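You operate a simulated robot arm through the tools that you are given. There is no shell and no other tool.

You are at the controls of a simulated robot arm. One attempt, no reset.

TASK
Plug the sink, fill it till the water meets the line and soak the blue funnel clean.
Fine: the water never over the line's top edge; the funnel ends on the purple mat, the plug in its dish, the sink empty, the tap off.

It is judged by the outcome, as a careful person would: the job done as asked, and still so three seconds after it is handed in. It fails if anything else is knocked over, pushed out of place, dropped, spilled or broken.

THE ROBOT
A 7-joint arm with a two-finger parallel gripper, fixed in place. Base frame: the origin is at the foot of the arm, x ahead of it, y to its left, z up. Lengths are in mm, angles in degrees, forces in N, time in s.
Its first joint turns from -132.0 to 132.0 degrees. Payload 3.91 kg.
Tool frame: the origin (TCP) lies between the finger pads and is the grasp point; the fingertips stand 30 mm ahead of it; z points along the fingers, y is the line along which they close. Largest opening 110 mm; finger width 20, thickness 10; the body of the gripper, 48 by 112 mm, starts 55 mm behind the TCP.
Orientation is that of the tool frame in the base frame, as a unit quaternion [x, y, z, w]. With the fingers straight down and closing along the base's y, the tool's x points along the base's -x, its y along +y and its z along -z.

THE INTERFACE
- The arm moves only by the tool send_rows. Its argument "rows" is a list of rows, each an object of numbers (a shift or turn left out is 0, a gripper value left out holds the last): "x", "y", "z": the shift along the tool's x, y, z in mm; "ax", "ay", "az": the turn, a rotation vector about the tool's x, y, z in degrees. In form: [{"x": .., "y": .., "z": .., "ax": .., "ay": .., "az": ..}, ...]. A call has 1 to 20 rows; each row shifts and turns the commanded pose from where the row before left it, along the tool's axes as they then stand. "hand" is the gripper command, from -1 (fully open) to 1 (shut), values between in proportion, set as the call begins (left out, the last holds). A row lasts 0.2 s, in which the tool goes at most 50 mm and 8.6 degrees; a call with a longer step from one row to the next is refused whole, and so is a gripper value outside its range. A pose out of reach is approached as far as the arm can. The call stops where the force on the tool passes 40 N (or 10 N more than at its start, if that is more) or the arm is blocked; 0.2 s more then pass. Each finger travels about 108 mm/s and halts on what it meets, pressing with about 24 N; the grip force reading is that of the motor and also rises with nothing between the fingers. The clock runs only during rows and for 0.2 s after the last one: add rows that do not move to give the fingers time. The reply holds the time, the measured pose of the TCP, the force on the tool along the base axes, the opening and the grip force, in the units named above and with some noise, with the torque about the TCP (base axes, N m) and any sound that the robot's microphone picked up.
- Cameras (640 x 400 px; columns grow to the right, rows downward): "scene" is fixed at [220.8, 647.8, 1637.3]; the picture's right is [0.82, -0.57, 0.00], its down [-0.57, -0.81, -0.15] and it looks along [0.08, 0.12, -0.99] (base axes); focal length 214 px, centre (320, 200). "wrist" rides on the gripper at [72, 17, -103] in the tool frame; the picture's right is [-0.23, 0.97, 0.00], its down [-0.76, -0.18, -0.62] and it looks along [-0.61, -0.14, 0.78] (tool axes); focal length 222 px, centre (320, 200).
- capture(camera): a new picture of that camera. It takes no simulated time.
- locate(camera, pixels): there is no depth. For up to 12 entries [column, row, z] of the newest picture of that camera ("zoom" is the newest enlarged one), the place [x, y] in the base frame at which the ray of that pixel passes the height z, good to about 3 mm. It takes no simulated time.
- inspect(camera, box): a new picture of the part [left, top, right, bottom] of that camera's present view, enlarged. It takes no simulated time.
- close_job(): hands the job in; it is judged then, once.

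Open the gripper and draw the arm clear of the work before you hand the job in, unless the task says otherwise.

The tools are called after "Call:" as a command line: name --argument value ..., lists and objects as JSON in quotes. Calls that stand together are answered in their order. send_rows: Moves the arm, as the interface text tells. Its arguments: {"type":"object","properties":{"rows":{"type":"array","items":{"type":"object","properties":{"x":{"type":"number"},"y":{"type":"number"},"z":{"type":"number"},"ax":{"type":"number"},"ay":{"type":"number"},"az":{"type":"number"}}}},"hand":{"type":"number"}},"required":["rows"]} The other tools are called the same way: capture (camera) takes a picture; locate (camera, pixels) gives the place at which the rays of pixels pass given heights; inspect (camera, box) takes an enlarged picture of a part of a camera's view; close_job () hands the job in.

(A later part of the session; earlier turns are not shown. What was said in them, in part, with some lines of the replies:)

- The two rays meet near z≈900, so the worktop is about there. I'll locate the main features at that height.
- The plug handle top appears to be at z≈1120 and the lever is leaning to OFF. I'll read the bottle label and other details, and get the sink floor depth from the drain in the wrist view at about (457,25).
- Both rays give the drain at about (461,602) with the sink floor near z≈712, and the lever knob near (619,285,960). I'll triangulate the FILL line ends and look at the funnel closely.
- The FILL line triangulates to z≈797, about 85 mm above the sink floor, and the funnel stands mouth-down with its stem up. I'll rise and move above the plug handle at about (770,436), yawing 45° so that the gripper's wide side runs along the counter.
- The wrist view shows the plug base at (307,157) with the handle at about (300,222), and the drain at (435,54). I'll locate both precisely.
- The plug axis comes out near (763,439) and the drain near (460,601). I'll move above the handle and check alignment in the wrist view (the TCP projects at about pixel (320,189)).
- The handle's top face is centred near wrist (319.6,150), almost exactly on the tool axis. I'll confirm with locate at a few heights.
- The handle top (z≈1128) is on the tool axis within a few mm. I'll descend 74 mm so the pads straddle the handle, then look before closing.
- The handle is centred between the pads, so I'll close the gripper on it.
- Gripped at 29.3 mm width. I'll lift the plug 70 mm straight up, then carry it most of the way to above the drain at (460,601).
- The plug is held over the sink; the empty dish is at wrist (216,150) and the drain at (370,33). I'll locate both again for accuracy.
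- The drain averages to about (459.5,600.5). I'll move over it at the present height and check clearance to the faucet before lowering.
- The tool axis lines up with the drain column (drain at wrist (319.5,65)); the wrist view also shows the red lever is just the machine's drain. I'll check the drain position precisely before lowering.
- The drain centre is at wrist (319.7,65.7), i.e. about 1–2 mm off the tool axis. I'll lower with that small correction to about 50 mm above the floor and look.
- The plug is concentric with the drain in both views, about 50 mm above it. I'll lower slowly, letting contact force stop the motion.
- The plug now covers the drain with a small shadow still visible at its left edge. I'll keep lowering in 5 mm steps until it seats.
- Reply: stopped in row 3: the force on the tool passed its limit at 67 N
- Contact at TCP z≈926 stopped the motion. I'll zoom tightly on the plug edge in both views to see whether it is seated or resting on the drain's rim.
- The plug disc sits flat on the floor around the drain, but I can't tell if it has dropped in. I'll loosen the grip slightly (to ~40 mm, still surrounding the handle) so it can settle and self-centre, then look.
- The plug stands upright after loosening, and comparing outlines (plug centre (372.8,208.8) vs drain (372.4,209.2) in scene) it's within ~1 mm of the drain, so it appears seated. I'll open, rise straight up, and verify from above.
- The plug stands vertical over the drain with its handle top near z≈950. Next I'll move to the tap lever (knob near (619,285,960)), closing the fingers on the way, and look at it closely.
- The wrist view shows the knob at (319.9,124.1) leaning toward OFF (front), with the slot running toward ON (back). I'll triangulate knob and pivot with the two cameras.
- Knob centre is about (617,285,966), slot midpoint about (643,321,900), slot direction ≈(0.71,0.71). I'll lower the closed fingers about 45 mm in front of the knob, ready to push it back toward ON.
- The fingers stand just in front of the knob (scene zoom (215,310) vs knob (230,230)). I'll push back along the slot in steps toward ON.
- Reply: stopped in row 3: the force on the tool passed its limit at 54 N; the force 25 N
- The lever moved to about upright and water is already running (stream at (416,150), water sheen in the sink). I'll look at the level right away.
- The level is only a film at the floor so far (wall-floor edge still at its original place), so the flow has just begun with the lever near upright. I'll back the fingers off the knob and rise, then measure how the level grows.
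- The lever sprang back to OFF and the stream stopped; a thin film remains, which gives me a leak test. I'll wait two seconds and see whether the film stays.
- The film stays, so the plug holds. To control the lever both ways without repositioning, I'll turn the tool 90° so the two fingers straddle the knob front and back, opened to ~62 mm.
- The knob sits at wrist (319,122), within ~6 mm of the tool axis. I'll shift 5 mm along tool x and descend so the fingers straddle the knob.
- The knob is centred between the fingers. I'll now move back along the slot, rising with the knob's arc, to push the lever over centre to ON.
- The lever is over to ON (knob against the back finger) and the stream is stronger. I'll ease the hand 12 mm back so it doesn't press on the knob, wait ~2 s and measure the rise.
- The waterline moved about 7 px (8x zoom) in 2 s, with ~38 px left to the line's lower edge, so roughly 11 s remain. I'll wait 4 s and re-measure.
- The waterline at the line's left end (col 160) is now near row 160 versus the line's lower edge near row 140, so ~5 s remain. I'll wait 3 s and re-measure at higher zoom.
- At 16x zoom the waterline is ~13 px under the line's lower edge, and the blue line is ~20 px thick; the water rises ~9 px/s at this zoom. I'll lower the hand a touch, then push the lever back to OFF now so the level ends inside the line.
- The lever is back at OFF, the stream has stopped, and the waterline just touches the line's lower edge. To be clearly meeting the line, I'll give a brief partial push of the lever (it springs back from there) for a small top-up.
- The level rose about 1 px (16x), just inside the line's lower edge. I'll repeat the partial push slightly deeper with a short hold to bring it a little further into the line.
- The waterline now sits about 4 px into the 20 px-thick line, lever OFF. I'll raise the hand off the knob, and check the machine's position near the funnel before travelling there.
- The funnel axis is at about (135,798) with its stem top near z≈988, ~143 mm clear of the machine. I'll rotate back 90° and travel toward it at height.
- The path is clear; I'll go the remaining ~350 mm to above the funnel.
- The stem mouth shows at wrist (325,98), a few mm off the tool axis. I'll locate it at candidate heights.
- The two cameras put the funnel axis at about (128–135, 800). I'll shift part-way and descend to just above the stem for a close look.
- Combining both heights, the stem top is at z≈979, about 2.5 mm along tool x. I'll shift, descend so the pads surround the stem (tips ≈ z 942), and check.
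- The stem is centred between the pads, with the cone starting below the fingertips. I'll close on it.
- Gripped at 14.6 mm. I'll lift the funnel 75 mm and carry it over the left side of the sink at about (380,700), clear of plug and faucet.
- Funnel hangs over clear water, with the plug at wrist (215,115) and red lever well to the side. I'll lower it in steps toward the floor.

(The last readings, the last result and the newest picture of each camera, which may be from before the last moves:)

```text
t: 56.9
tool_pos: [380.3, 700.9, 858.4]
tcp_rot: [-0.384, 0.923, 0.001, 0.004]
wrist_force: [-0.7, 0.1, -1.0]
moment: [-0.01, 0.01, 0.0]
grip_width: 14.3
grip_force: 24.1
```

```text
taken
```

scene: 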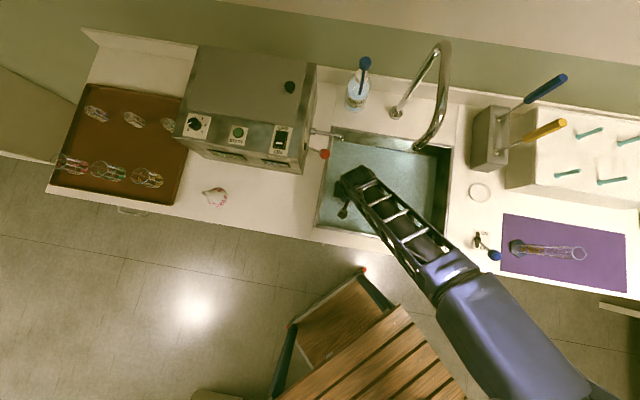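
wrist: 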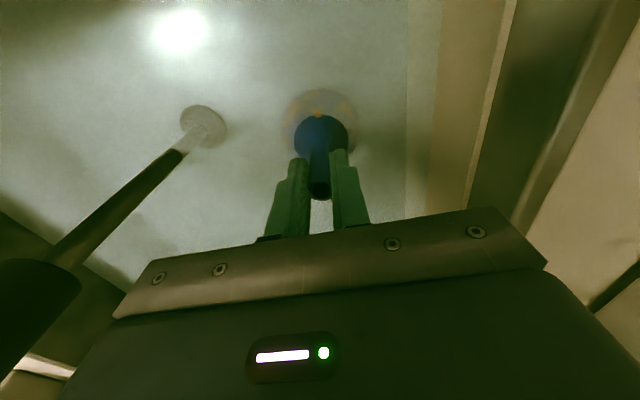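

The cone is entering the water and the plug handle is clear to the left. I'll lower another ~45 mm so the whole cone is submerged, then check level and soaking.

Call:
send_rows --rows '[{"z": 20}, {"z": 15}, {"z": 10}, {}]'

Call:
inspect --camera "wrist" --box '[240, 60, 400, 220]'

Call:
inspect --camera "scene" --box '[370, 138, 402, 158]'

```text
t: 57.9
tool_pos: [382.8, 701.5, 816.2]
tcp_rot: [-0.384, 0.923, 0.004, 0.006]
wrist_force: [0.8, -2.3, 21.8]
moment: [-0.09, -0.04, 0.06]
grip_width: 14.7
grip_force: 24.2
```

```text
2.50 times, centred on (320, 140) of wrist
```

zoom: 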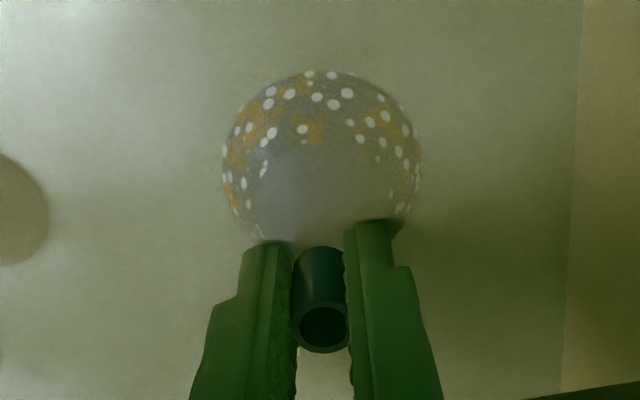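

```text
16.00 times, centred on (386, 148) of scene
```

zoom: 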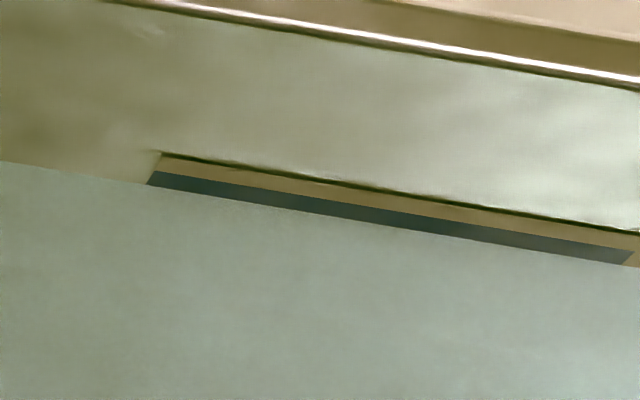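

White bubbles show on the stains — the soak is working — and a 22 N upward force says the funnel rests on the floor. I'll ease up 3 mm and wait, watching the stains.

Call:
send_rows --rows '[{"z": -3}, {}, {}, {}, {}, {}, {}, {}, {}, {}, {}, {}, {}, {}, {}, {}, {}, {}, {}, {}]'

Call:
inspect --camera "wrist" --box '[240, 60, 400, 220]'

Call:
inspect --camera "scene" --box '[355, 130, 435, 180]'

```text
t: 62.1
tool_pos: [380.7, 701.0, 817.1]
tcp_rot: [-0.384, 0.923, 0.003, 0.004]
wrist_force: [-1.0, 0.3, -0.3]
moment: [-0.03, 0.0, 0.01]
grip_width: 14.6
grip_force: 23.8
```

```text
2.50 times, centred on (320, 140) of wrist
```

zoom: 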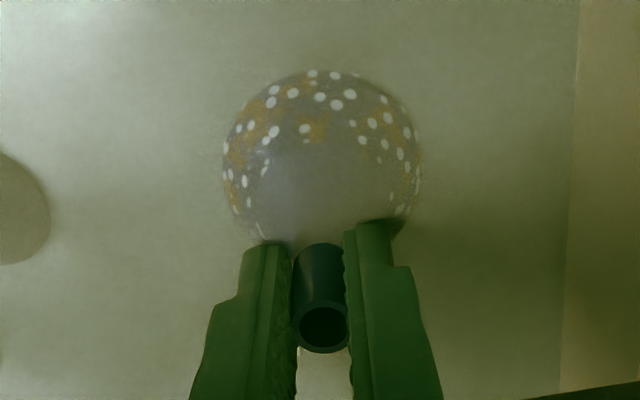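

```text
8.00 times, centred on (395, 155) of scene
```

zoom: 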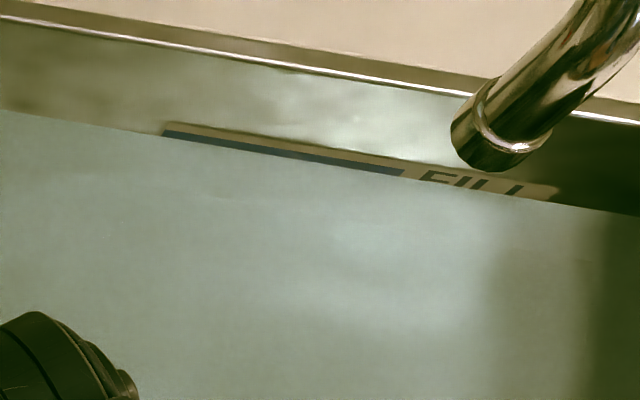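

Stains are fading slowly and the level is steady inside the line. I'll continue to wait.

Call:
send_rows --rows '[{}, {}, {}, {}, {}, {}, {}, {}, {}, {}, {}, {}, {}, {}, {}, {}, {}, {}, {}, {}]'

Call:
inspect --camera "wrist" --box '[240, 60, 400, 220]'

```text
t: 66.3
tool_pos: [381.7, 701.1, 817.7]
tcp_rot: [-0.384, 0.923, 0.001, 0.004]
wrist_force: [-0.9, 0.3, 0.1]
moment: [-0.02, 0.02, -0.01]
grip_width: 14.7
grip_force: 24.7
```

```text
2.50 times, centred on (320, 140) of wrist
```

zoom: 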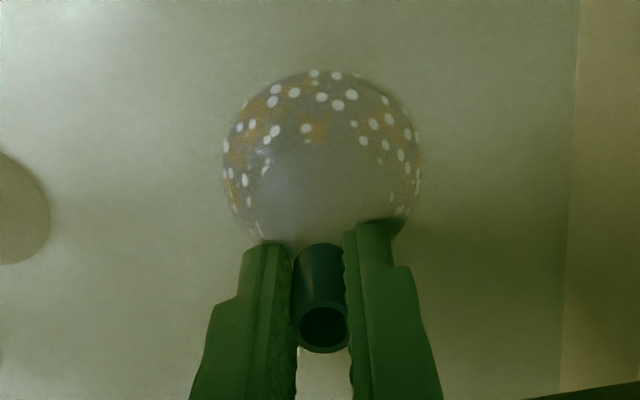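

The fizzing goes on and the orange areas are shrinking. I'll keep waiting.

Call:
send_rows --rows '[{}, {}, {}, {}, {}, {}, {}, {}, {}, {}, {}, {}, {}, {}, {}, {}, {}, {}, {}, {}]'

Call:
send_rows --rows '[{}, {}, {}, {}, {}, {}, {}, {}, {}, {}, {}, {}, {}, {}, {}, {}, {}, {}, {}, {}]'

Call:
inspect --camera "wrist" --box '[240, 60, 400, 220]'

Call:
inspect --camera "scene" --box '[370, 138, 402, 158]'

```text
t: 70.5
tool_pos: [380.3, 700.9, 817.5]
tcp_rot: [-0.384, 0.923, 0.002, 0.004]
wrist_force: [-0.2, 0.1, -1.5]
moment: [-0.01, -0.02, 0.0]
grip_width: 14.4
grip_force: 23.3
```

```text
t: 74.7
tool_pos: [379.6, 701.4, 816.0]
tcp_rot: [-0.383, 0.924, 0.002, 0.004]
wrist_force: [0.7, -0.3, 0.1]
moment: [0.0, -0.03, 0.01]
grip_width: 14.7
grip_force: 23.6
```

```text
2.50 times, centred on (320, 140) of wrist
```

zoom: 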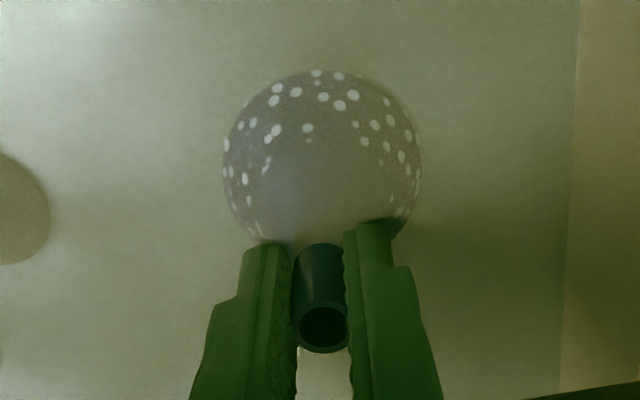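

```text
16.00 times, centred on (386, 148) of scene
```

zoom: 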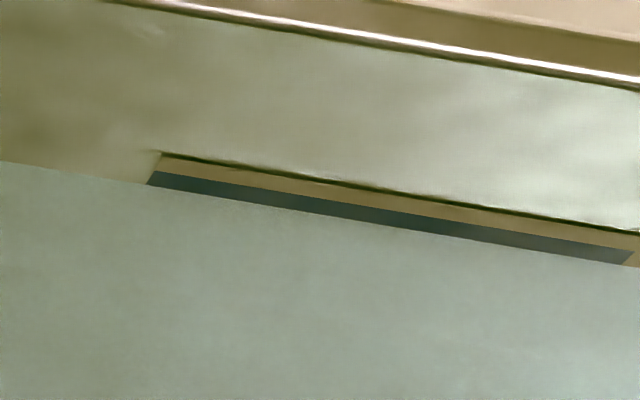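

The orange is nearly gone but bubbles remain, so I'll keep soaking until they stop.

Call:
send_rows --rows '[{}, {}, {}, {}, {}, {}, {}, {}, {}, {}, {}, {}, {}, {}, {}, {}, {}, {}, {}, {}]'

Call:
inspect --camera "wrist" --box '[240, 60, 400, 220]'

```text
t: 78.9
tool_pos: [380.9, 701.3, 817.5]
tcp_rot: [-0.384, 0.923, 0.002, 0.004]
wrist_force: [-0.2, 0.2, 0.0]
moment: [0.0, 0.01, 0.05]
grip_width: 14.7
grip_force: 24.2
```

```text
2.50 times, centred on (320, 140) of wrist
```

zoom: 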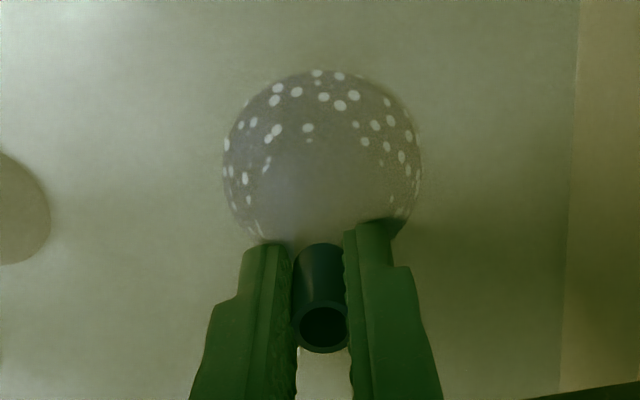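

No orange visible now, but the bubbles persist; I'll soak longer to be sure.

Call:
send_rows --rows '[{}, {}, {}, {}, {}, {}, {}, {}, {}, {}, {}, {}, {}, {}, {}, {}, {}, {}, {}, {}]'

Call:
send_rows --rows '[{}, {}, {}, {}, {}, {}, {}, {}, {}, {}, {}, {}, {}, {}, {}, {}, {}, {}, {}, {}]'

Call:
inspect --camera "wrist" --box '[240, 60, 400, 220]'

```text
t: 83.1
tool_pos: [381.0, 700.8, 817.3]
tcp_rot: [-0.383, 0.924, 0.002, 0.004]
wrist_force: [-0.6, -0.4, -0.1]
moment: [0.02, 0.0, 0.06]
grip_width: 14.5
grip_force: 23.4
```

```text
t: 87.3
tool_pos: [381.9, 701.9, 817.5]
tcp_rot: [-0.383, 0.924, 0.001, 0.004]
wrist_force: [0.3, -0.2, -0.3]
moment: [-0.01, 0.01, -0.01]
grip_width: 14.6
grip_force: 23.6
```

```text
2.50 times, centred on (320, 140) of wrist
```

zoom: 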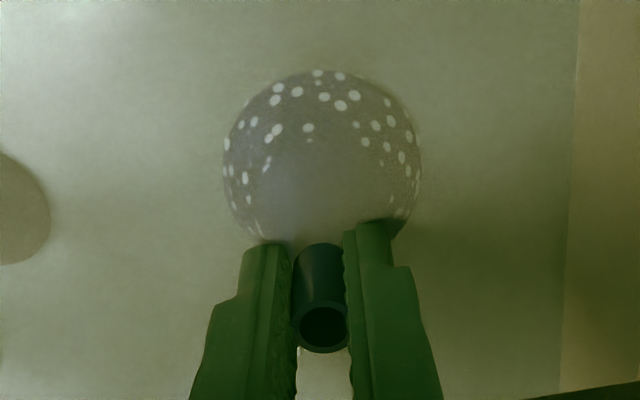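

The dots have not changed although the orange is gone; they may just be clinging bubbles. I'll lift the funnel out of the water to see its real surface.

Call:
send_rows --rows '[{"z": -15}, {"z": -25}, {"z": -30}, {"z": -35}, {}]'

Call:
inspect --camera "wrist" --box '[240, 60, 400, 220]'

Call:
inspect --camera "scene" --box '[310, 120, 470, 250]'

```text
t: 88.5
tool_pos: [380.3, 701.1, 922.6]
tcp_rot: [-0.383, 0.924, 0.002, 0.003]
wrist_force: [-0.2, 0.6, -1.0]
moment: [0.0, 0.01, -0.04]
grip_width: 14.6
grip_force: 23.9
```

```text
2.50 times, centred on (320, 140) of wrist
```

zoom: 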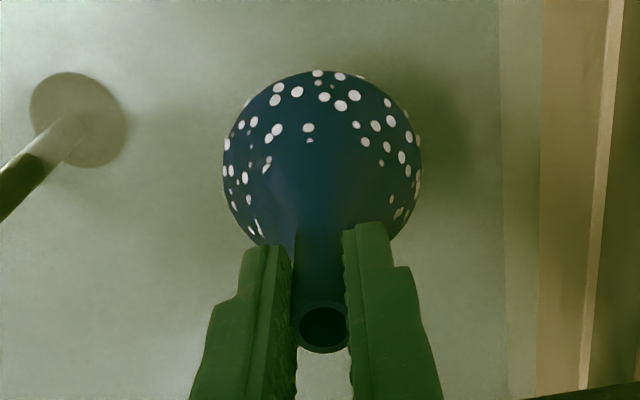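

```text
3.08 times, centred on (390, 185) of scene
```

zoom: 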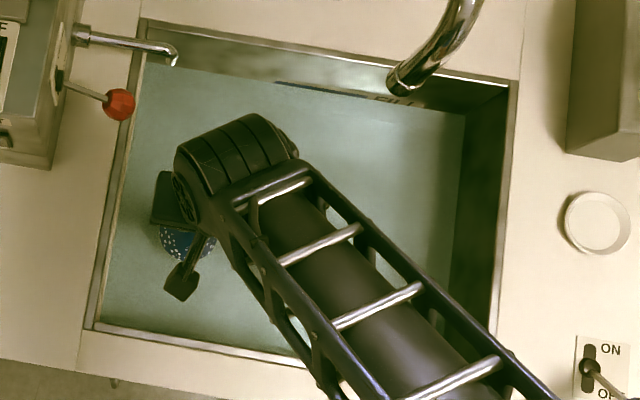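

Out of the water the funnel is clean blue with white dots — perhaps clinging water drops. I'll zoom in and wait a couple of seconds to see whether they run off.

Call:
inspect --camera "wrist" --box '[285, 80, 355, 130]'

Call:
send_rows --rows '[{}, {}, {}, {}, {}, {}, {}, {}, {}, {}]'

Call:
inspect --camera "wrist" --box '[285, 80, 355, 130]'

```text
8.00 times, centred on (320, 105) of wrist
```

zoom: 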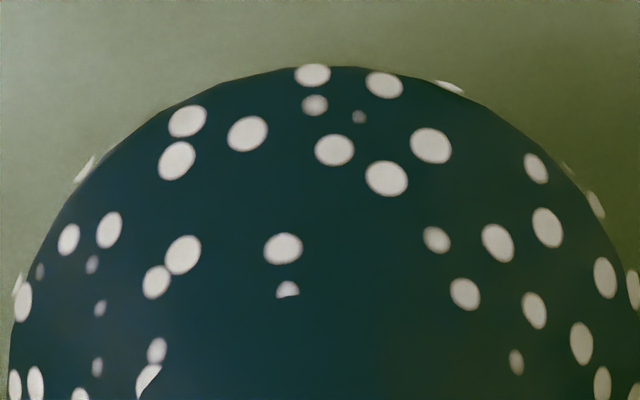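

```text
t: 90.7
tool_pos: [380.8, 701.5, 921.3]
tcp_rot: [-0.383, 0.924, 0.002, 0.004]
wrist_force: [-0.6, 0.5, -0.6]
moment: [0.0, 0.0, 0.0]
grip_width: 14.6
grip_force: 24.1
```

```text
8.00 times, centred on (320, 105) of wrist
```

zoom: 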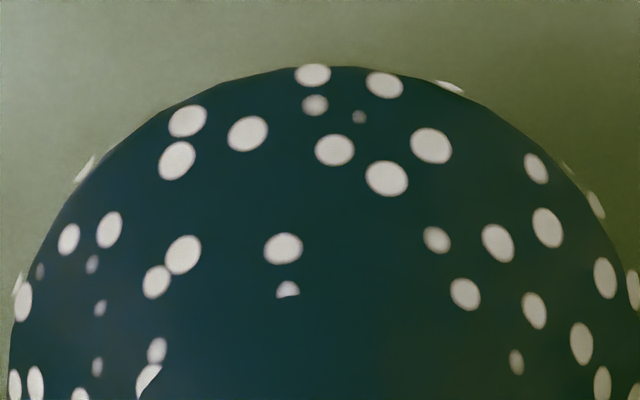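

The dots are unchanged droplets and no orange remains. I'll lift the funnel, step toward the front away from the faucet, rise above all obstacles (cylinder top ≈1071) and travel toward the mat.

Call:
send_rows --rows '[{"z": -33}, {"z": -33}, {"z": -33}, {"x": 40}, {"x": 40}, {"z": -42}, {"z": -42}, {"z": -42}, {"z": -42}, {"x": -0.5, "y": -43.5}, {"x": -0.5, "y": -43.5}, {"x": -0.5, "y": -43.5}, {"x": -0.5, "y": -43.5}, {"x": -0.5, "y": -43.5}, {"x": -0.5, "y": -43.5}, {}]'

Call:
capture --camera "wrist"

Call:
capture --camera "scene"

```text
t: 94.1
tool_pos: [508.5, 458.7, 1190.8]
tcp_rot: [-0.383, 0.924, 0.002, 0.004]
wrist_force: [-0.1, -0.9, -0.6]
moment: [-0.04, -0.02, 0.0]
grip_width: 14.6
grip_force: 23.9
```

```text
taken
```

wrist: 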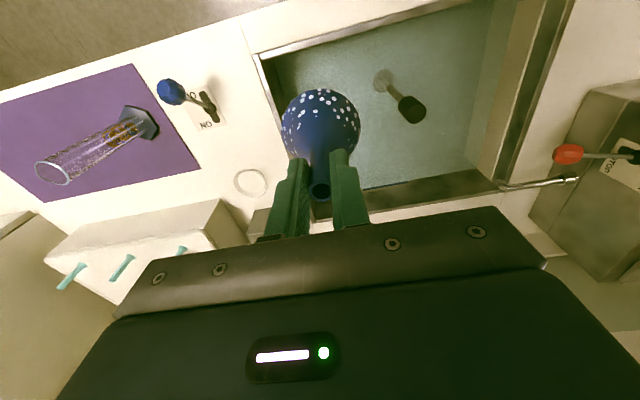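

```text
taken
```

scene: 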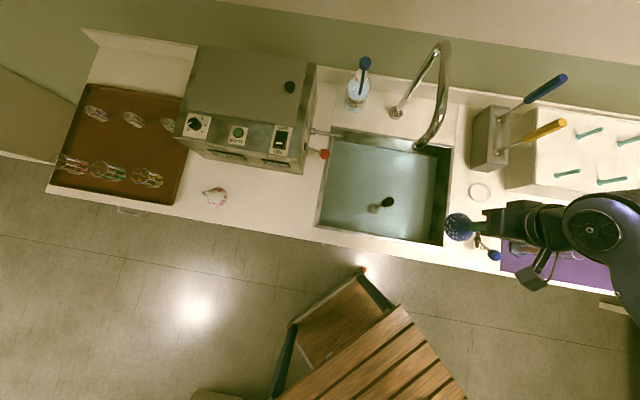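

The funnel shows no orange. I'll check it closely in the scene view and then continue to above the free part of the mat at about (890,95).

Call:
inspect --camera "scene" --box '[435, 205, 485, 250]'

Call:
send_rows --rows '[{"x": -0.9, "y": -43.9}, {"x": -0.9, "y": -43.9}, {"x": -0.9, "y": -43.9}, {"x": -0.9, "y": -43.9}, {"x": -0.9, "y": -43.9}, {"x": -0.9, "y": -43.9}, {"x": -0.9, "y": -43.9}, {"x": -0.9, "y": -43.9}, {"x": -0.9, "y": -43.9}, {"x": -0.9, "y": -43.9}, {"x": -0.9, "y": -43.9}, {"x": -0.9, "y": -43.9}, {}]'

Call:
capture --camera "wrist"

Call:
capture --camera "scene"

```text
8.89 times, centred on (460, 228) of scene
```

zoom: 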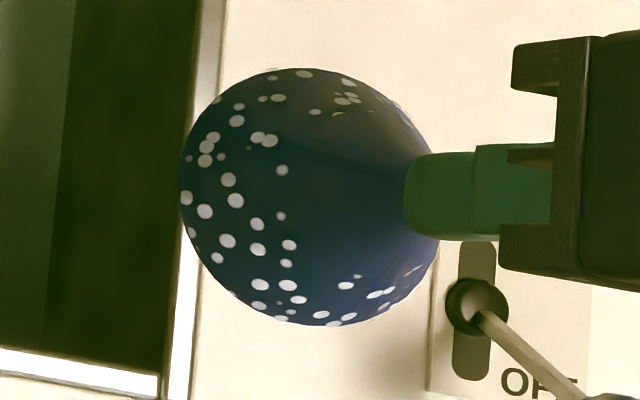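

```text
t: 96.9
tool_pos: [892.1, 94.9, 1192.5]
tcp_rot: [-0.383, 0.924, 0.001, 0.004]
wrist_force: [-0.6, 0.4, -0.1]
moment: [-0.01, 0.02, -0.03]
grip_width: 14.7
grip_force: 23.9
```

```text
taken
```

wrist: 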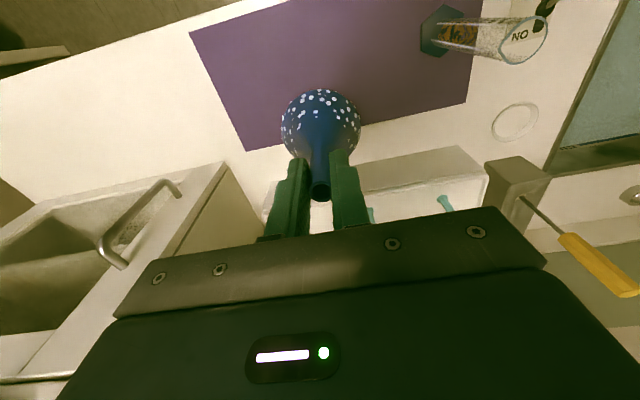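

```text
taken
```

scene: 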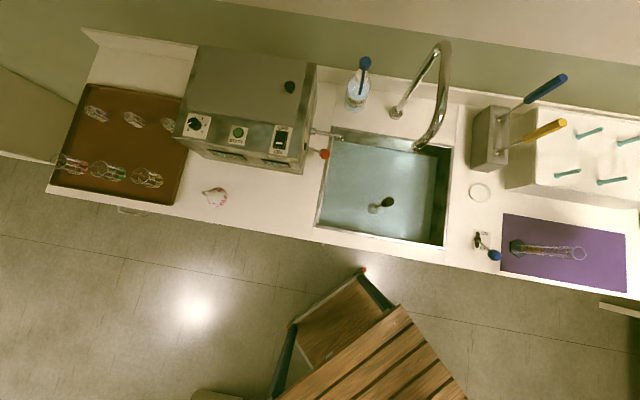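

The landing spot (projecting at wrist (320,83)) is well inside the purple mat, away from the cylinder at (450,35). I'll lower to just above the mat.

Call:
send_rows --rows '[{"z": 40}, {"z": 40}, {"z": 40}, {"z": 40}, {"z": 35}, {}]'

Call:
capture --camera "wrist"

Call:
inspect --camera "scene" --box '[490, 190, 640, 310]'

```text
t: 98.3
tool_pos: [891.5, 95.0, 993.3]
tcp_rot: [-0.383, 0.924, 0.002, 0.004]
wrist_force: [-0.1, 0.5, -0.9]
moment: [0.01, 0.04, -0.01]
grip_width: 14.7
grip_force: 24.1
```

```text
taken
```

wrist: 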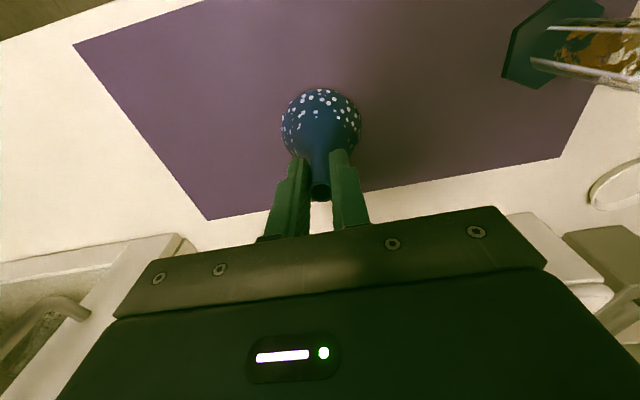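

```text
3.33 times, centred on (565, 250) of scene
```

zoom: 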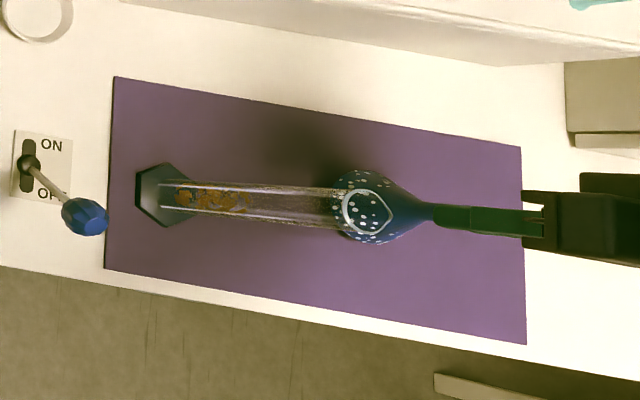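

Funnel is ~20 mm above the mat, well inside it. I'll lower slowly until it touches.

Call:
send_rows --rows '[{"z": 8}, {"z": 6}, {"z": 3}, {"z": 2}, {}]'

Call:
inspect --camera "scene" --box '[550, 220, 640, 290]'

```text
t: 99.5
tool_pos: [890.6, 97.3, 976.5]
tcp_rot: [-0.384, 0.924, 0.001, 0.005]
wrist_force: [2.3, 1.2, 22.3]
moment: [0.17, -0.17, -0.01]
grip_width: 14.7
grip_force: 23.5
```

```text
5.71 times, centred on (595, 255) of scene
```

zoom: 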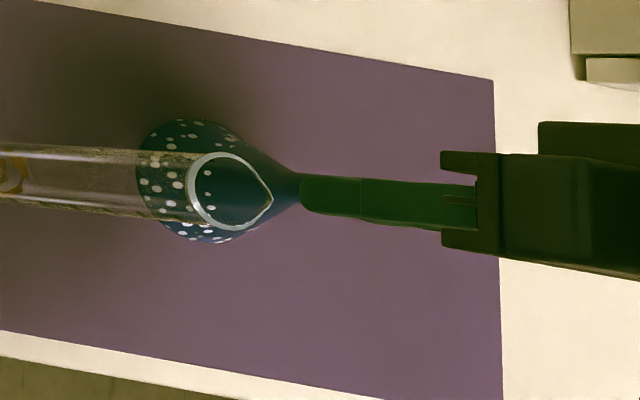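

Contact: 22 N upward at TCP z≈976. I'll ease 2 mm, open to ~38 mm to release, and look.

Call:
send_rows --rows '[{"z": -2}, {}]'

Call:
send_rows --rows '[{}, {}, {}]' --hand 0.3

Call:
inspect --camera "wrist" --box '[240, 60, 400, 220]'

```text
t: 100.1
tool_pos: [890.3, 96.8, 976.2]
tcp_rot: [-0.384, 0.923, 0.002, 0.003]
wrist_force: [3.4, -0.5, 4.3]
moment: [0.08, -0.21, -0.08]
grip_width: 14.6
grip_force: 23.7
```

```text
t: 100.9
tool_pos: [889.9, 96.0, 976.7]
tcp_rot: [-0.384, 0.923, 0.001, 0.005]
wrist_force: [-0.2, 1.0, -0.9]
moment: [-0.03, -0.01, 0.02]
grip_width: 38.3
grip_force: 0.0
```

```text
2.50 times, centred on (320, 140) of wrist
```

zoom: 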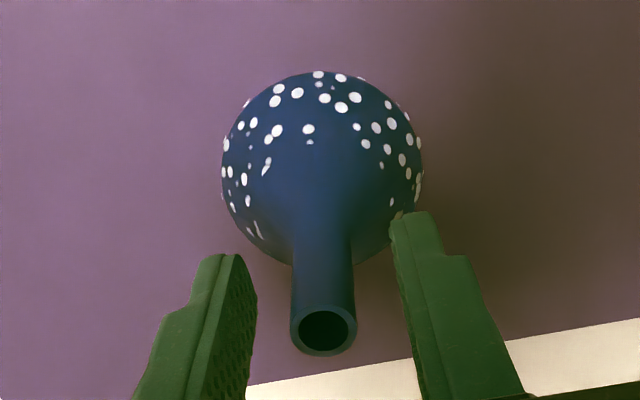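

The funnel stands free on the mat. I'll rise straight up and travel back toward the plug handle at (460,600).

Call:
send_rows --rows '[{"z": -25}, {"z": -45}, {"z": -48}, {"z": -48}, {"z": -48}, {"x": -3.4, "y": 41.25}, {"x": -3.4, "y": 41.25}, {"x": -3.4, "y": 41.25}, {"x": -3.4, "y": 41.25}, {"x": -3.4, "y": 41.25}, {"x": -3.4, "y": 41.25}, {"x": -3.4, "y": 41.25}, {"x": -3.4, "y": 41.25}, {"x": -3.4, "y": 41.25}, {"x": -3.4, "y": 41.25}, {"x": -3.4, "y": 41.25}, {"x": -3.4, "y": 41.25}, {"x": -3.4, "y": 41.25}, {"x": -3.4, "y": 41.25}, {}]'

Call:
capture --camera "wrist"

Call:
capture --camera "scene"

Call:
inspect --camera "scene" --box '[490, 190, 640, 310]'

```text
t: 105.1
tool_pos: [516.5, 536.4, 1190.1]
tcp_rot: [-0.383, 0.924, 0.001, 0.004]
wrist_force: [0.5, -0.4, 0.3]
moment: [0.03, 0.0, -0.03]
grip_width: 38.6
grip_force: 0.2
```

```text
taken
```

wrist: 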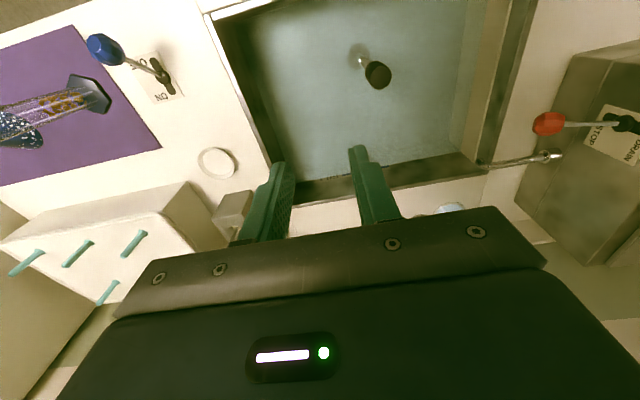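

```text
taken
```

scene: 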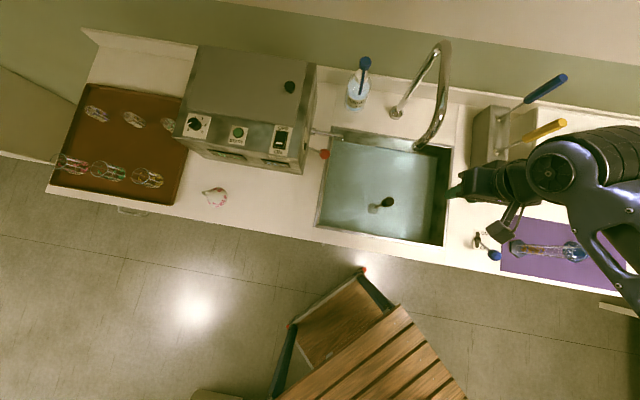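

```text
3.33 times, centred on (565, 250) of scene
```

zoom: 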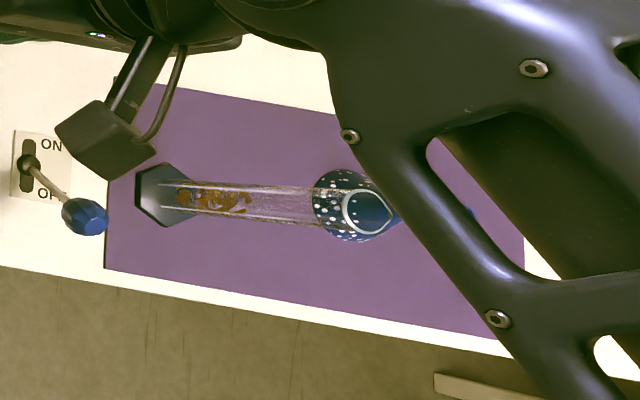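

Funnel upright on the mat. I'll move over the plug handle, open to 66 mm, and descend to just above it.

Call:
send_rows --rows '[{"x": -3, "y": 42.4}, {"x": -3, "y": 42.4}, {"z": 45}, {"z": 45}, {"z": 45}, {"z": 45}, {}]' --hand -0.2

Call:
inspect --camera "wrist" --box '[240, 60, 400, 220]'

Call:
capture --camera "scene"

```text
t: 106.7
tool_pos: [460.7, 601.3, 1012.0]
tcp_rot: [-0.384, 0.923, 0.001, 0.004]
wrist_force: [0.2, 0.4, 0.0]
moment: [0.02, -0.01, 0.01]
grip_width: 66.2
grip_force: 0.1
```

```text
2.50 times, centred on (320, 140) of wrist
```

zoom: 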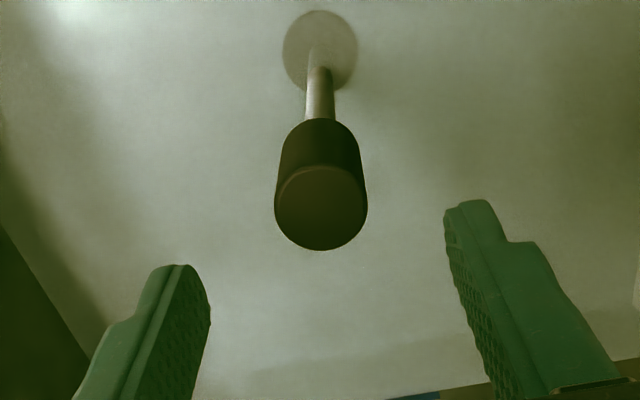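

```text
taken
```

scene: 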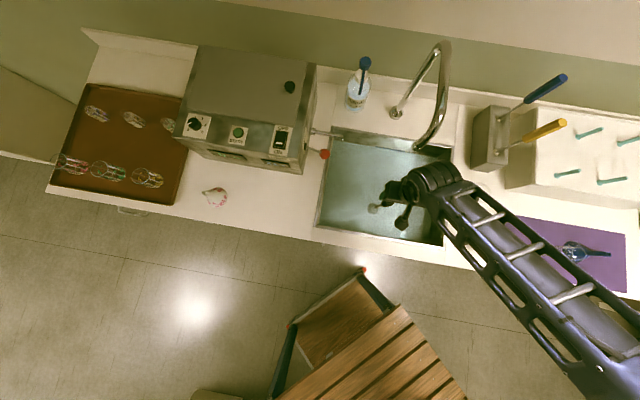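

The handle top is at wrist (320.4,142.8), exactly on the tool axis. I'll descend to the same grip height as before and close.

Call:
send_rows --rows '[{"z": 30}, {"z": 30}, {"z": 25}, {}]'

Call:
send_rows --rows '[{}, {}, {}, {}]' --hand 1

Call:
inspect --camera "wrist" --box '[240, 60, 400, 220]'

```text
t: 107.7
tool_pos: [460.2, 603.0, 927.9]
tcp_rot: [-0.383, 0.924, 0.002, 0.004]
wrist_force: [0.4, 0.7, -0.5]
moment: [-0.02, -0.01, 0.0]
grip_width: 66.1
grip_force: 0.1
```

```text
t: 108.7
tool_pos: [460.5, 603.9, 927.1]
tcp_rot: [-0.384, 0.923, 0.002, 0.005]
wrist_force: [0.4, -0.1, -0.1]
moment: [0.02, -0.01, 0.01]
grip_width: 29.7
grip_force: 23.9
```

```text
2.50 times, centred on (320, 140) of wrist
```

zoom: 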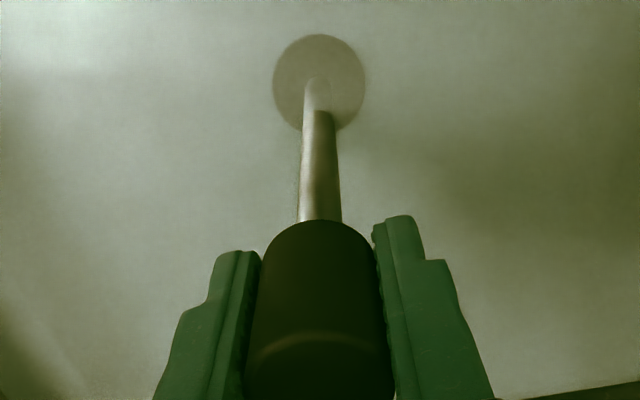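

Gripped at 29.7 mm. I'll pull the plug straight up out of the drain.

Call:
send_rows --rows '[{"z": -8}, {"z": -12}, {"z": -20}, {"z": -30}, {"z": -40}, {"z": -45}, {"z": -45}, {"z": -48}, {}]'

Call:
capture --camera "wrist"

Call:
capture --camera "scene"

```text
t: 110.7
tool_pos: [458.6, 602.1, 1173.4]
tcp_rot: [-0.384, 0.923, 0.001, 0.004]
wrist_force: [0.2, 1.1, -3.1]
moment: [0.01, 0.01, 0.01]
grip_width: 29.7
grip_force: 23.6
```

```text
taken
```

wrist: 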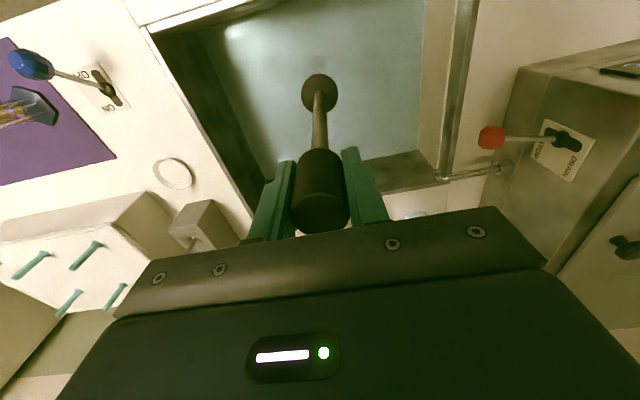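

```text
taken
```

scene: 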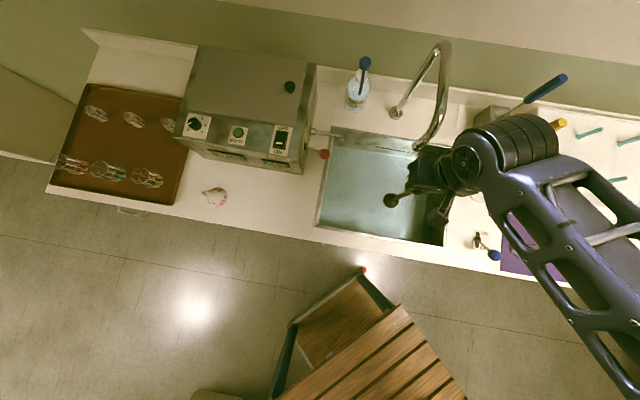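

The plug is out and the sink should be draining. I'll check the plug's position relative to the tool and the dish centre for an accurate return.

Call:
inspect --camera "wrist" --box '[280, 40, 360, 110]'

Call:
inspect --camera "scene" --box '[310, 120, 470, 250]'

Call:
inspect --camera "scene" --box '[465, 175, 495, 208]'

```text
5.71 times, centred on (320, 75) of wrist
```

zoom: 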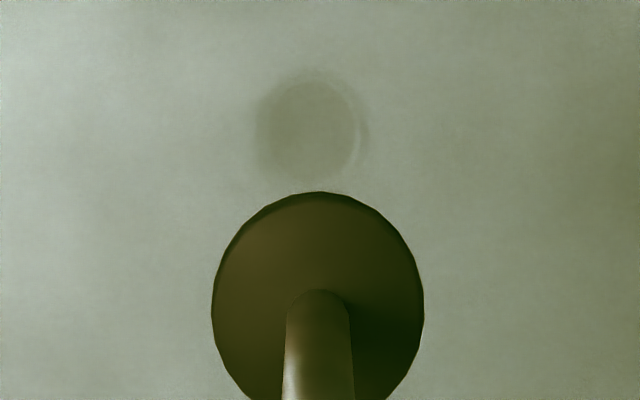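

```text
3.08 times, centred on (390, 185) of scene
```

zoom: 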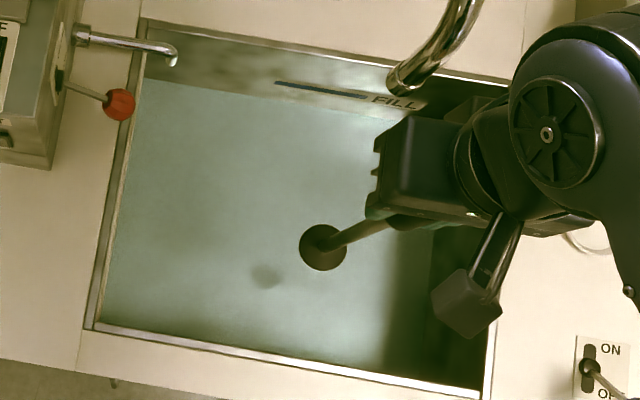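

```text
12.12 times, centred on (480, 192) of scene
```

zoom: 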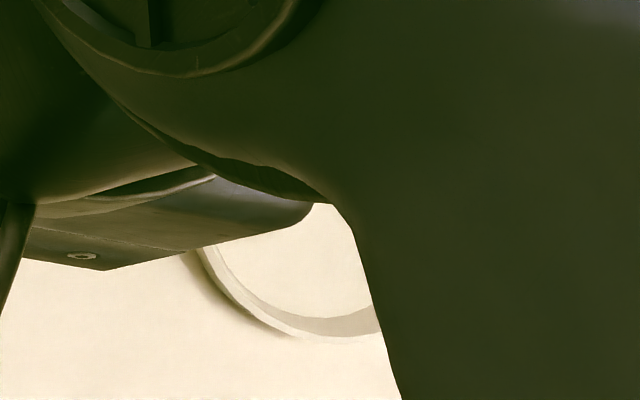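

Water is draining (line exposed). The plug base hangs ~4 mm further along tool +x than at pick-up, so I'll return to the original pick pose corrected by that: about (765,440).

Call:
send_rows --rows '[{"x": -11.2, "y": -36.8}, {"x": -11.2, "y": -36.8}, {"x": -11.2, "y": -36.8}, {"x": -11.2, "y": -36.8}, {"x": -11.2, "y": -36.8}, {"x": -11.2, "y": -36.8}, {"x": -11.2, "y": -36.8}, {"x": -11.2, "y": -36.8}, {"x": -11.5, "y": -37}, {}]'

Call:
capture --camera "wrist"

Call:
inspect --camera "wrist" --box '[270, 30, 370, 120]'

Call:
inspect --camera "scene" --box '[460, 150, 580, 220]'

```text
t: 112.9
tool_pos: [764.2, 438.5, 1175.0]
tcp_rot: [-0.383, 0.924, 0.002, 0.005]
wrist_force: [-0.5, -0.3, -2.2]
moment: [0.0, 0.0, -0.01]
grip_width: 29.6
grip_force: 23.5
```

```text
taken
```

wrist: 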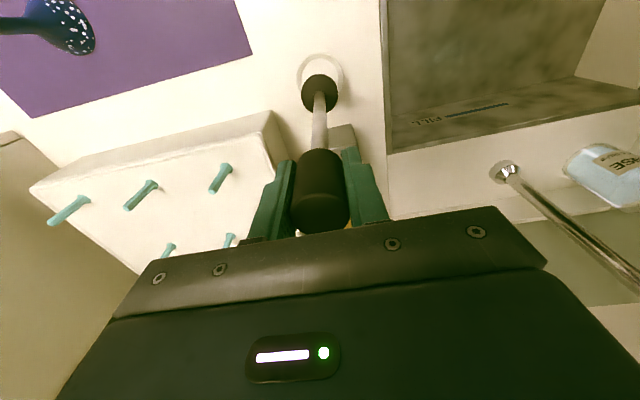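

```text
4.44 times, centred on (320, 75) of wrist
```

zoom: 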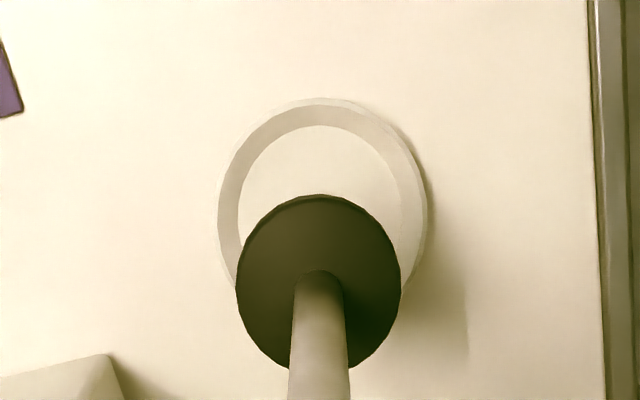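

```text
5.33 times, centred on (520, 185) of scene
```

zoom: 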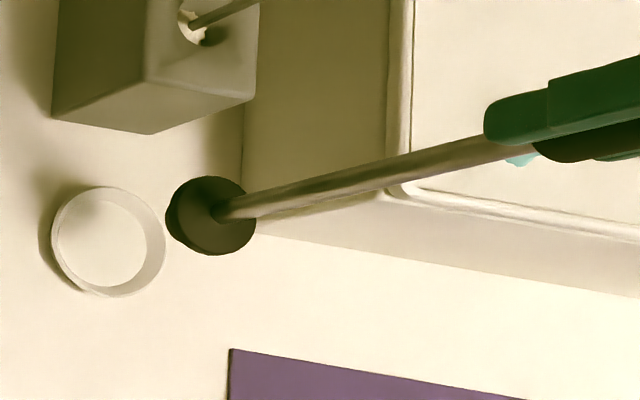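

The plug is within ~1.5 mm of the dish axis in both views. I'll shift 1.5 mm along tool y, lower to just above the dish, and look again.

Call:
send_rows --rows '[{"y": 1.5, "z": 25}, {"z": 22}, {}]'

Call:
inspect --camera "wrist" --box '[270, 30, 370, 120]'

Call:
inspect --camera "scene" --box '[460, 150, 580, 220]'

```text
t: 113.7
tool_pos: [765.2, 439.9, 1128.1]
tcp_rot: [-0.384, 0.923, 0.002, 0.005]
wrist_force: [-0.2, 0.1, -2.0]
moment: [0.03, -0.02, 0.03]
grip_width: 29.5
grip_force: 24.0
```

```text
4.44 times, centred on (320, 75) of wrist
```

zoom: 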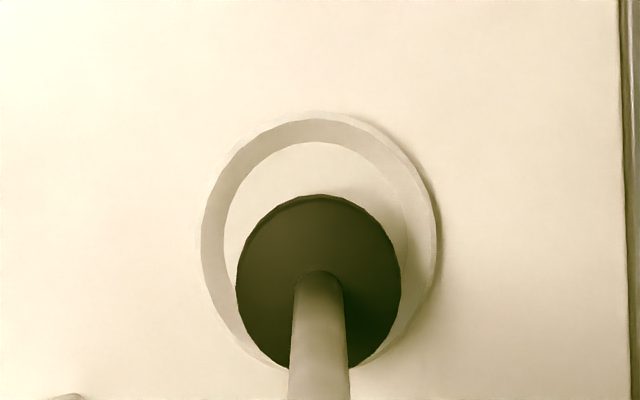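

```text
5.33 times, centred on (520, 185) of scene
```

zoom: 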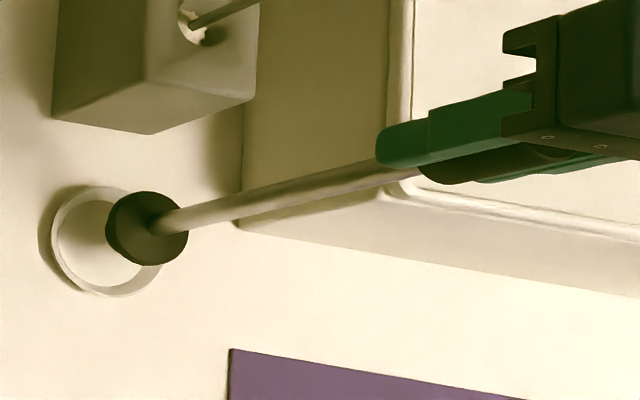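

Both views suggest the plug needs ~3 mm toward tool +x to be concentric with the dish. I'll shift and lower slowly to contact.

Call:
send_rows --rows '[{"x": 3}, {"z": 10}, {"z": 6}, {}]'

Call:
inspect --camera "wrist" --box '[270, 30, 370, 120]'

Call:
inspect --camera "scene" --box '[465, 170, 515, 210]'

```text
t: 114.7
tool_pos: [761.4, 440.4, 1112.0]
tcp_rot: [-0.383, 0.924, 0.003, 0.004]
wrist_force: [-0.5, -0.3, -1.5]
moment: [-0.01, 0.0, -0.02]
grip_width: 29.5
grip_force: 23.5
```

```text
4.44 times, centred on (320, 75) of wrist
```

zoom: 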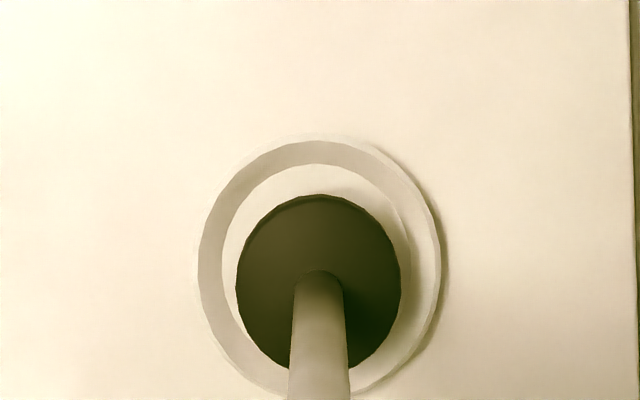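

```text
10.00 times, centred on (490, 190) of scene
```

zoom: 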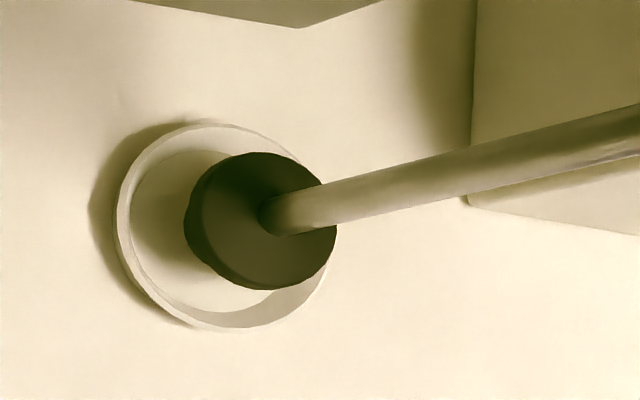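

The plug now matches its original relation to the dish (diff ≈13 px vs 12.5 at pick-up). I'll lower the last millimetres to contact.

Call:
send_rows --rows '[{"z": 3}, {"z": 2}, {"z": 2}, {"z": 1.5}, {}]'

Call:
inspect --camera "scene" --box '[465, 170, 515, 210]'

```text
t: 115.9
tool_pos: [761.4, 437.5, 1104.6]
tcp_rot: [-0.383, 0.924, 0.002, 0.005]
wrist_force: [-0.6, -1.0, 5.9]
moment: [-0.21, 0.01, -0.02]
grip_width: 29.7
grip_force: 23.6
```

```text
10.00 times, centred on (490, 190) of scene
```

zoom: 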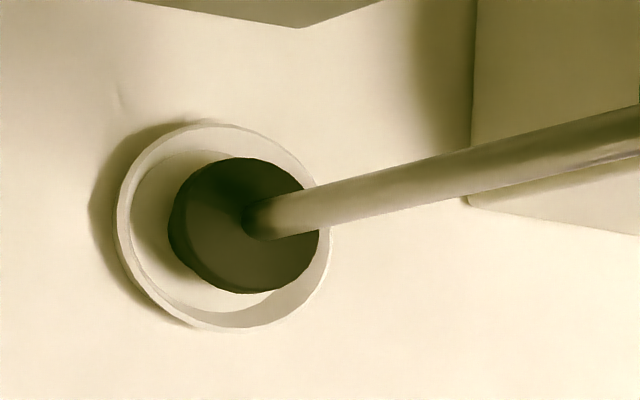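

Contact (5.9 N) at the same height as pick-up; the plug sits in the dish. I'll open slightly first, then check it stands.

Call:
send_rows --rows '[{}, {}, {}]' --hand 0.27

Call:
inspect --camera "scene" --box '[460, 150, 580, 220]'

Call:
inspect --camera "wrist" --box '[240, 30, 400, 230]'

```text
t: 116.7
tool_pos: [762.7, 437.9, 1104.4]
tcp_rot: [-0.384, 0.923, 0.002, 0.003]
wrist_force: [0.4, 0.6, -0.5]
moment: [-0.04, 0.02, 0.0]
grip_width: 40.0
grip_force: 0.1
```

```text
5.33 times, centred on (520, 185) of scene
```

zoom: 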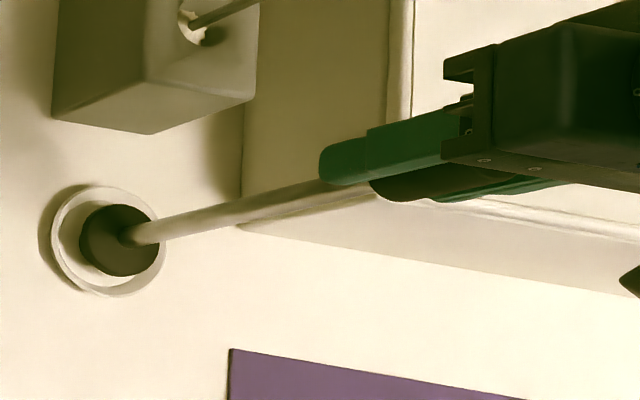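

```text
2.00 times, centred on (320, 130) of wrist
```

zoom: 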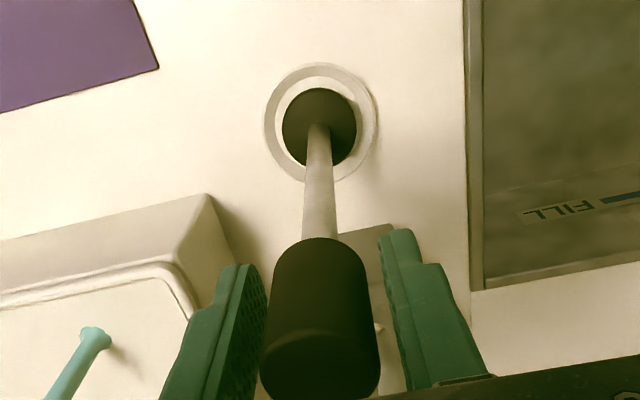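

The plug stands upright, centred in its dish as at the start. I'll open wider and rise straight up, then back away and check the sink.

Call:
send_rows --rows '[{}, {}, {"z": -20}, {"z": -30}, {"z": -35}, {"x": 40, "z": -10}, {"x": 45}, {"x": 45}, {"x": 45}, {"x": 30}, {}]' --hand -0.2

Call:
capture --camera "scene"

Call:
inspect --camera "scene" --box '[310, 120, 470, 250]'

Call:
inspect --camera "scene" --box '[455, 150, 640, 300]'

```text
t: 119.1
tool_pos: [618.6, 293.3, 1198.6]
tcp_rot: [-0.383, 0.924, 0.002, 0.004]
wrist_force: [-0.1, 0.2, -0.3]
moment: [0.02, 0.01, -0.01]
grip_width: 65.9
grip_force: 0.1
```

```text
taken
```

scene: 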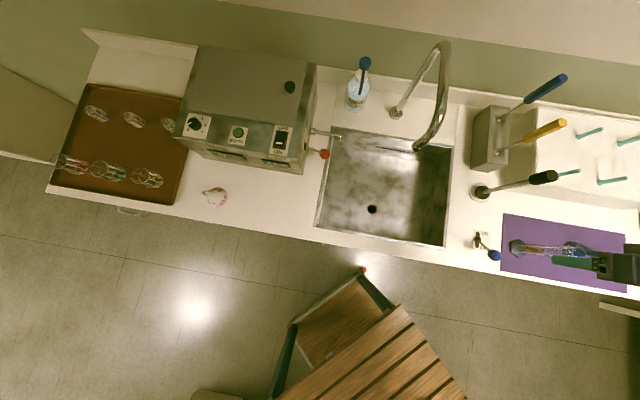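

```text
3.08 times, centred on (390, 185) of scene
```

zoom: 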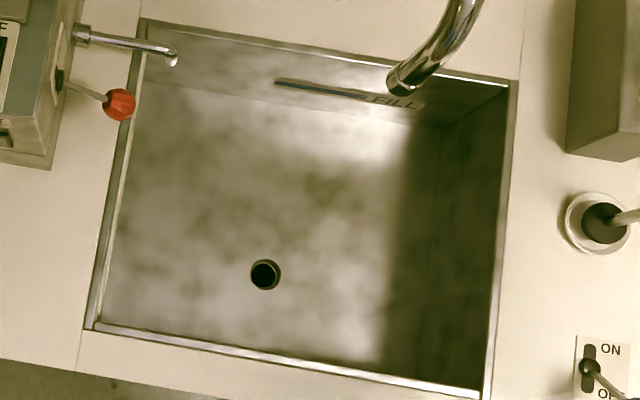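

```text
2.67 times, centred on (548, 225) of scene
```

zoom: 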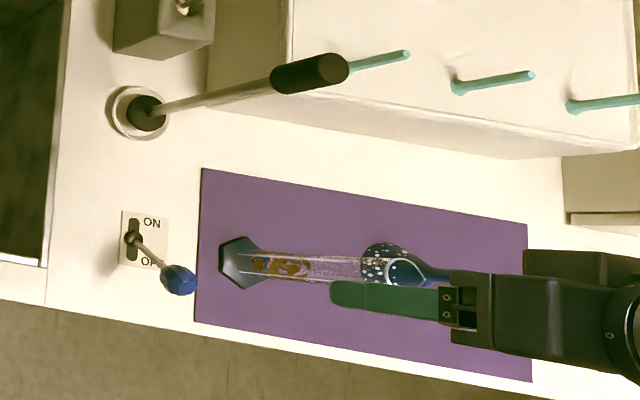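

The sink is empty, tap lever at OFF with no stream, plug in its dish and funnel on the mat. I'll retreat to near the start pose and take final looks at the funnel.

Call:
send_rows --rows '[{"x": 40}, {"x": 40}, {"x": 20, "y": 30}, {"y": 30}, {}]' --hand -1

Call:
capture --camera "wrist"

Call:
capture --camera "scene"

Call:
inspect --camera "scene" --box '[490, 190, 640, 310]'

```text
t: 120.3
tool_pos: [502.4, 264.8, 1194.8]
tcp_rot: [-0.384, 0.923, 0.002, 0.004]
wrist_force: [0.3, 0.3, 0.4]
moment: [0.01, 0.02, -0.01]
grip_width: 110.3
grip_force: 0.0
```

```text
taken
```

wrist: 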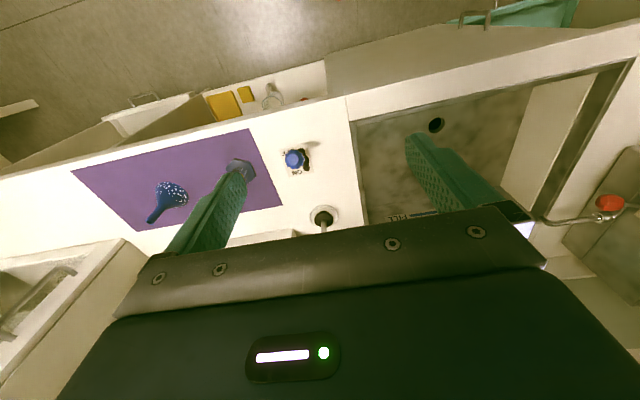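

```text
taken
```

scene: 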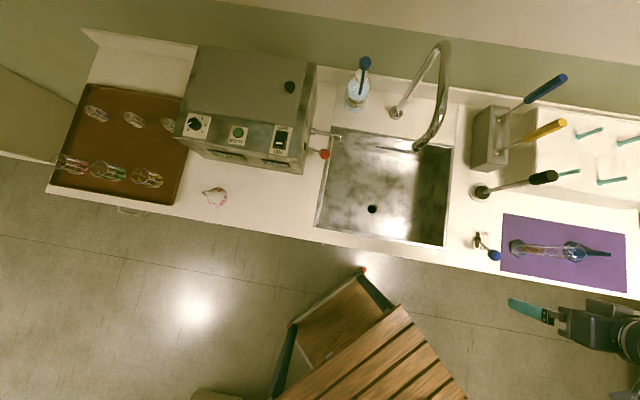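

```text
3.33 times, centred on (565, 250) of scene
```

zoom: 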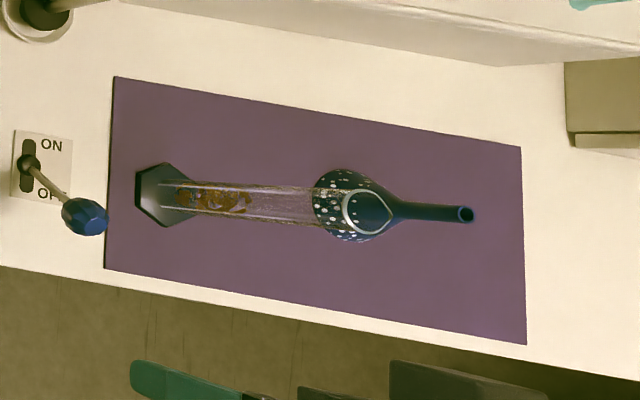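

Everything is in place: funnel clean of orange and upright on the mat at scene (575,252), plug in its dish, sink dry, lever OFF, gripper open and arm clear. I'll hand the job in.

Call:
close_job

```text
The job is handed in.
```

The job is handed in. The blue funnel was soaked clean and now stands on the purple mat. The plug is back in its dish, the sink is empty, and the tap is off.

- **Fill level:** the water ended about a fifth of the way into the line and never went over its top edge.
- **Tap:** the lever sprang back to OFF on the first push. I then filled with a full ON and OFF, and added two short top-ups to bring the water into the line.
- **Funnel:** it was in the water for about 30 s until no orange was left. It still has white dots on it. I took these to be water drops, because they appeared when it went in and did not change afterwards.
- **Surroundings:** I saw nothing knocked over, moved or spilled. The gripper is open and the arm is clear of the work.
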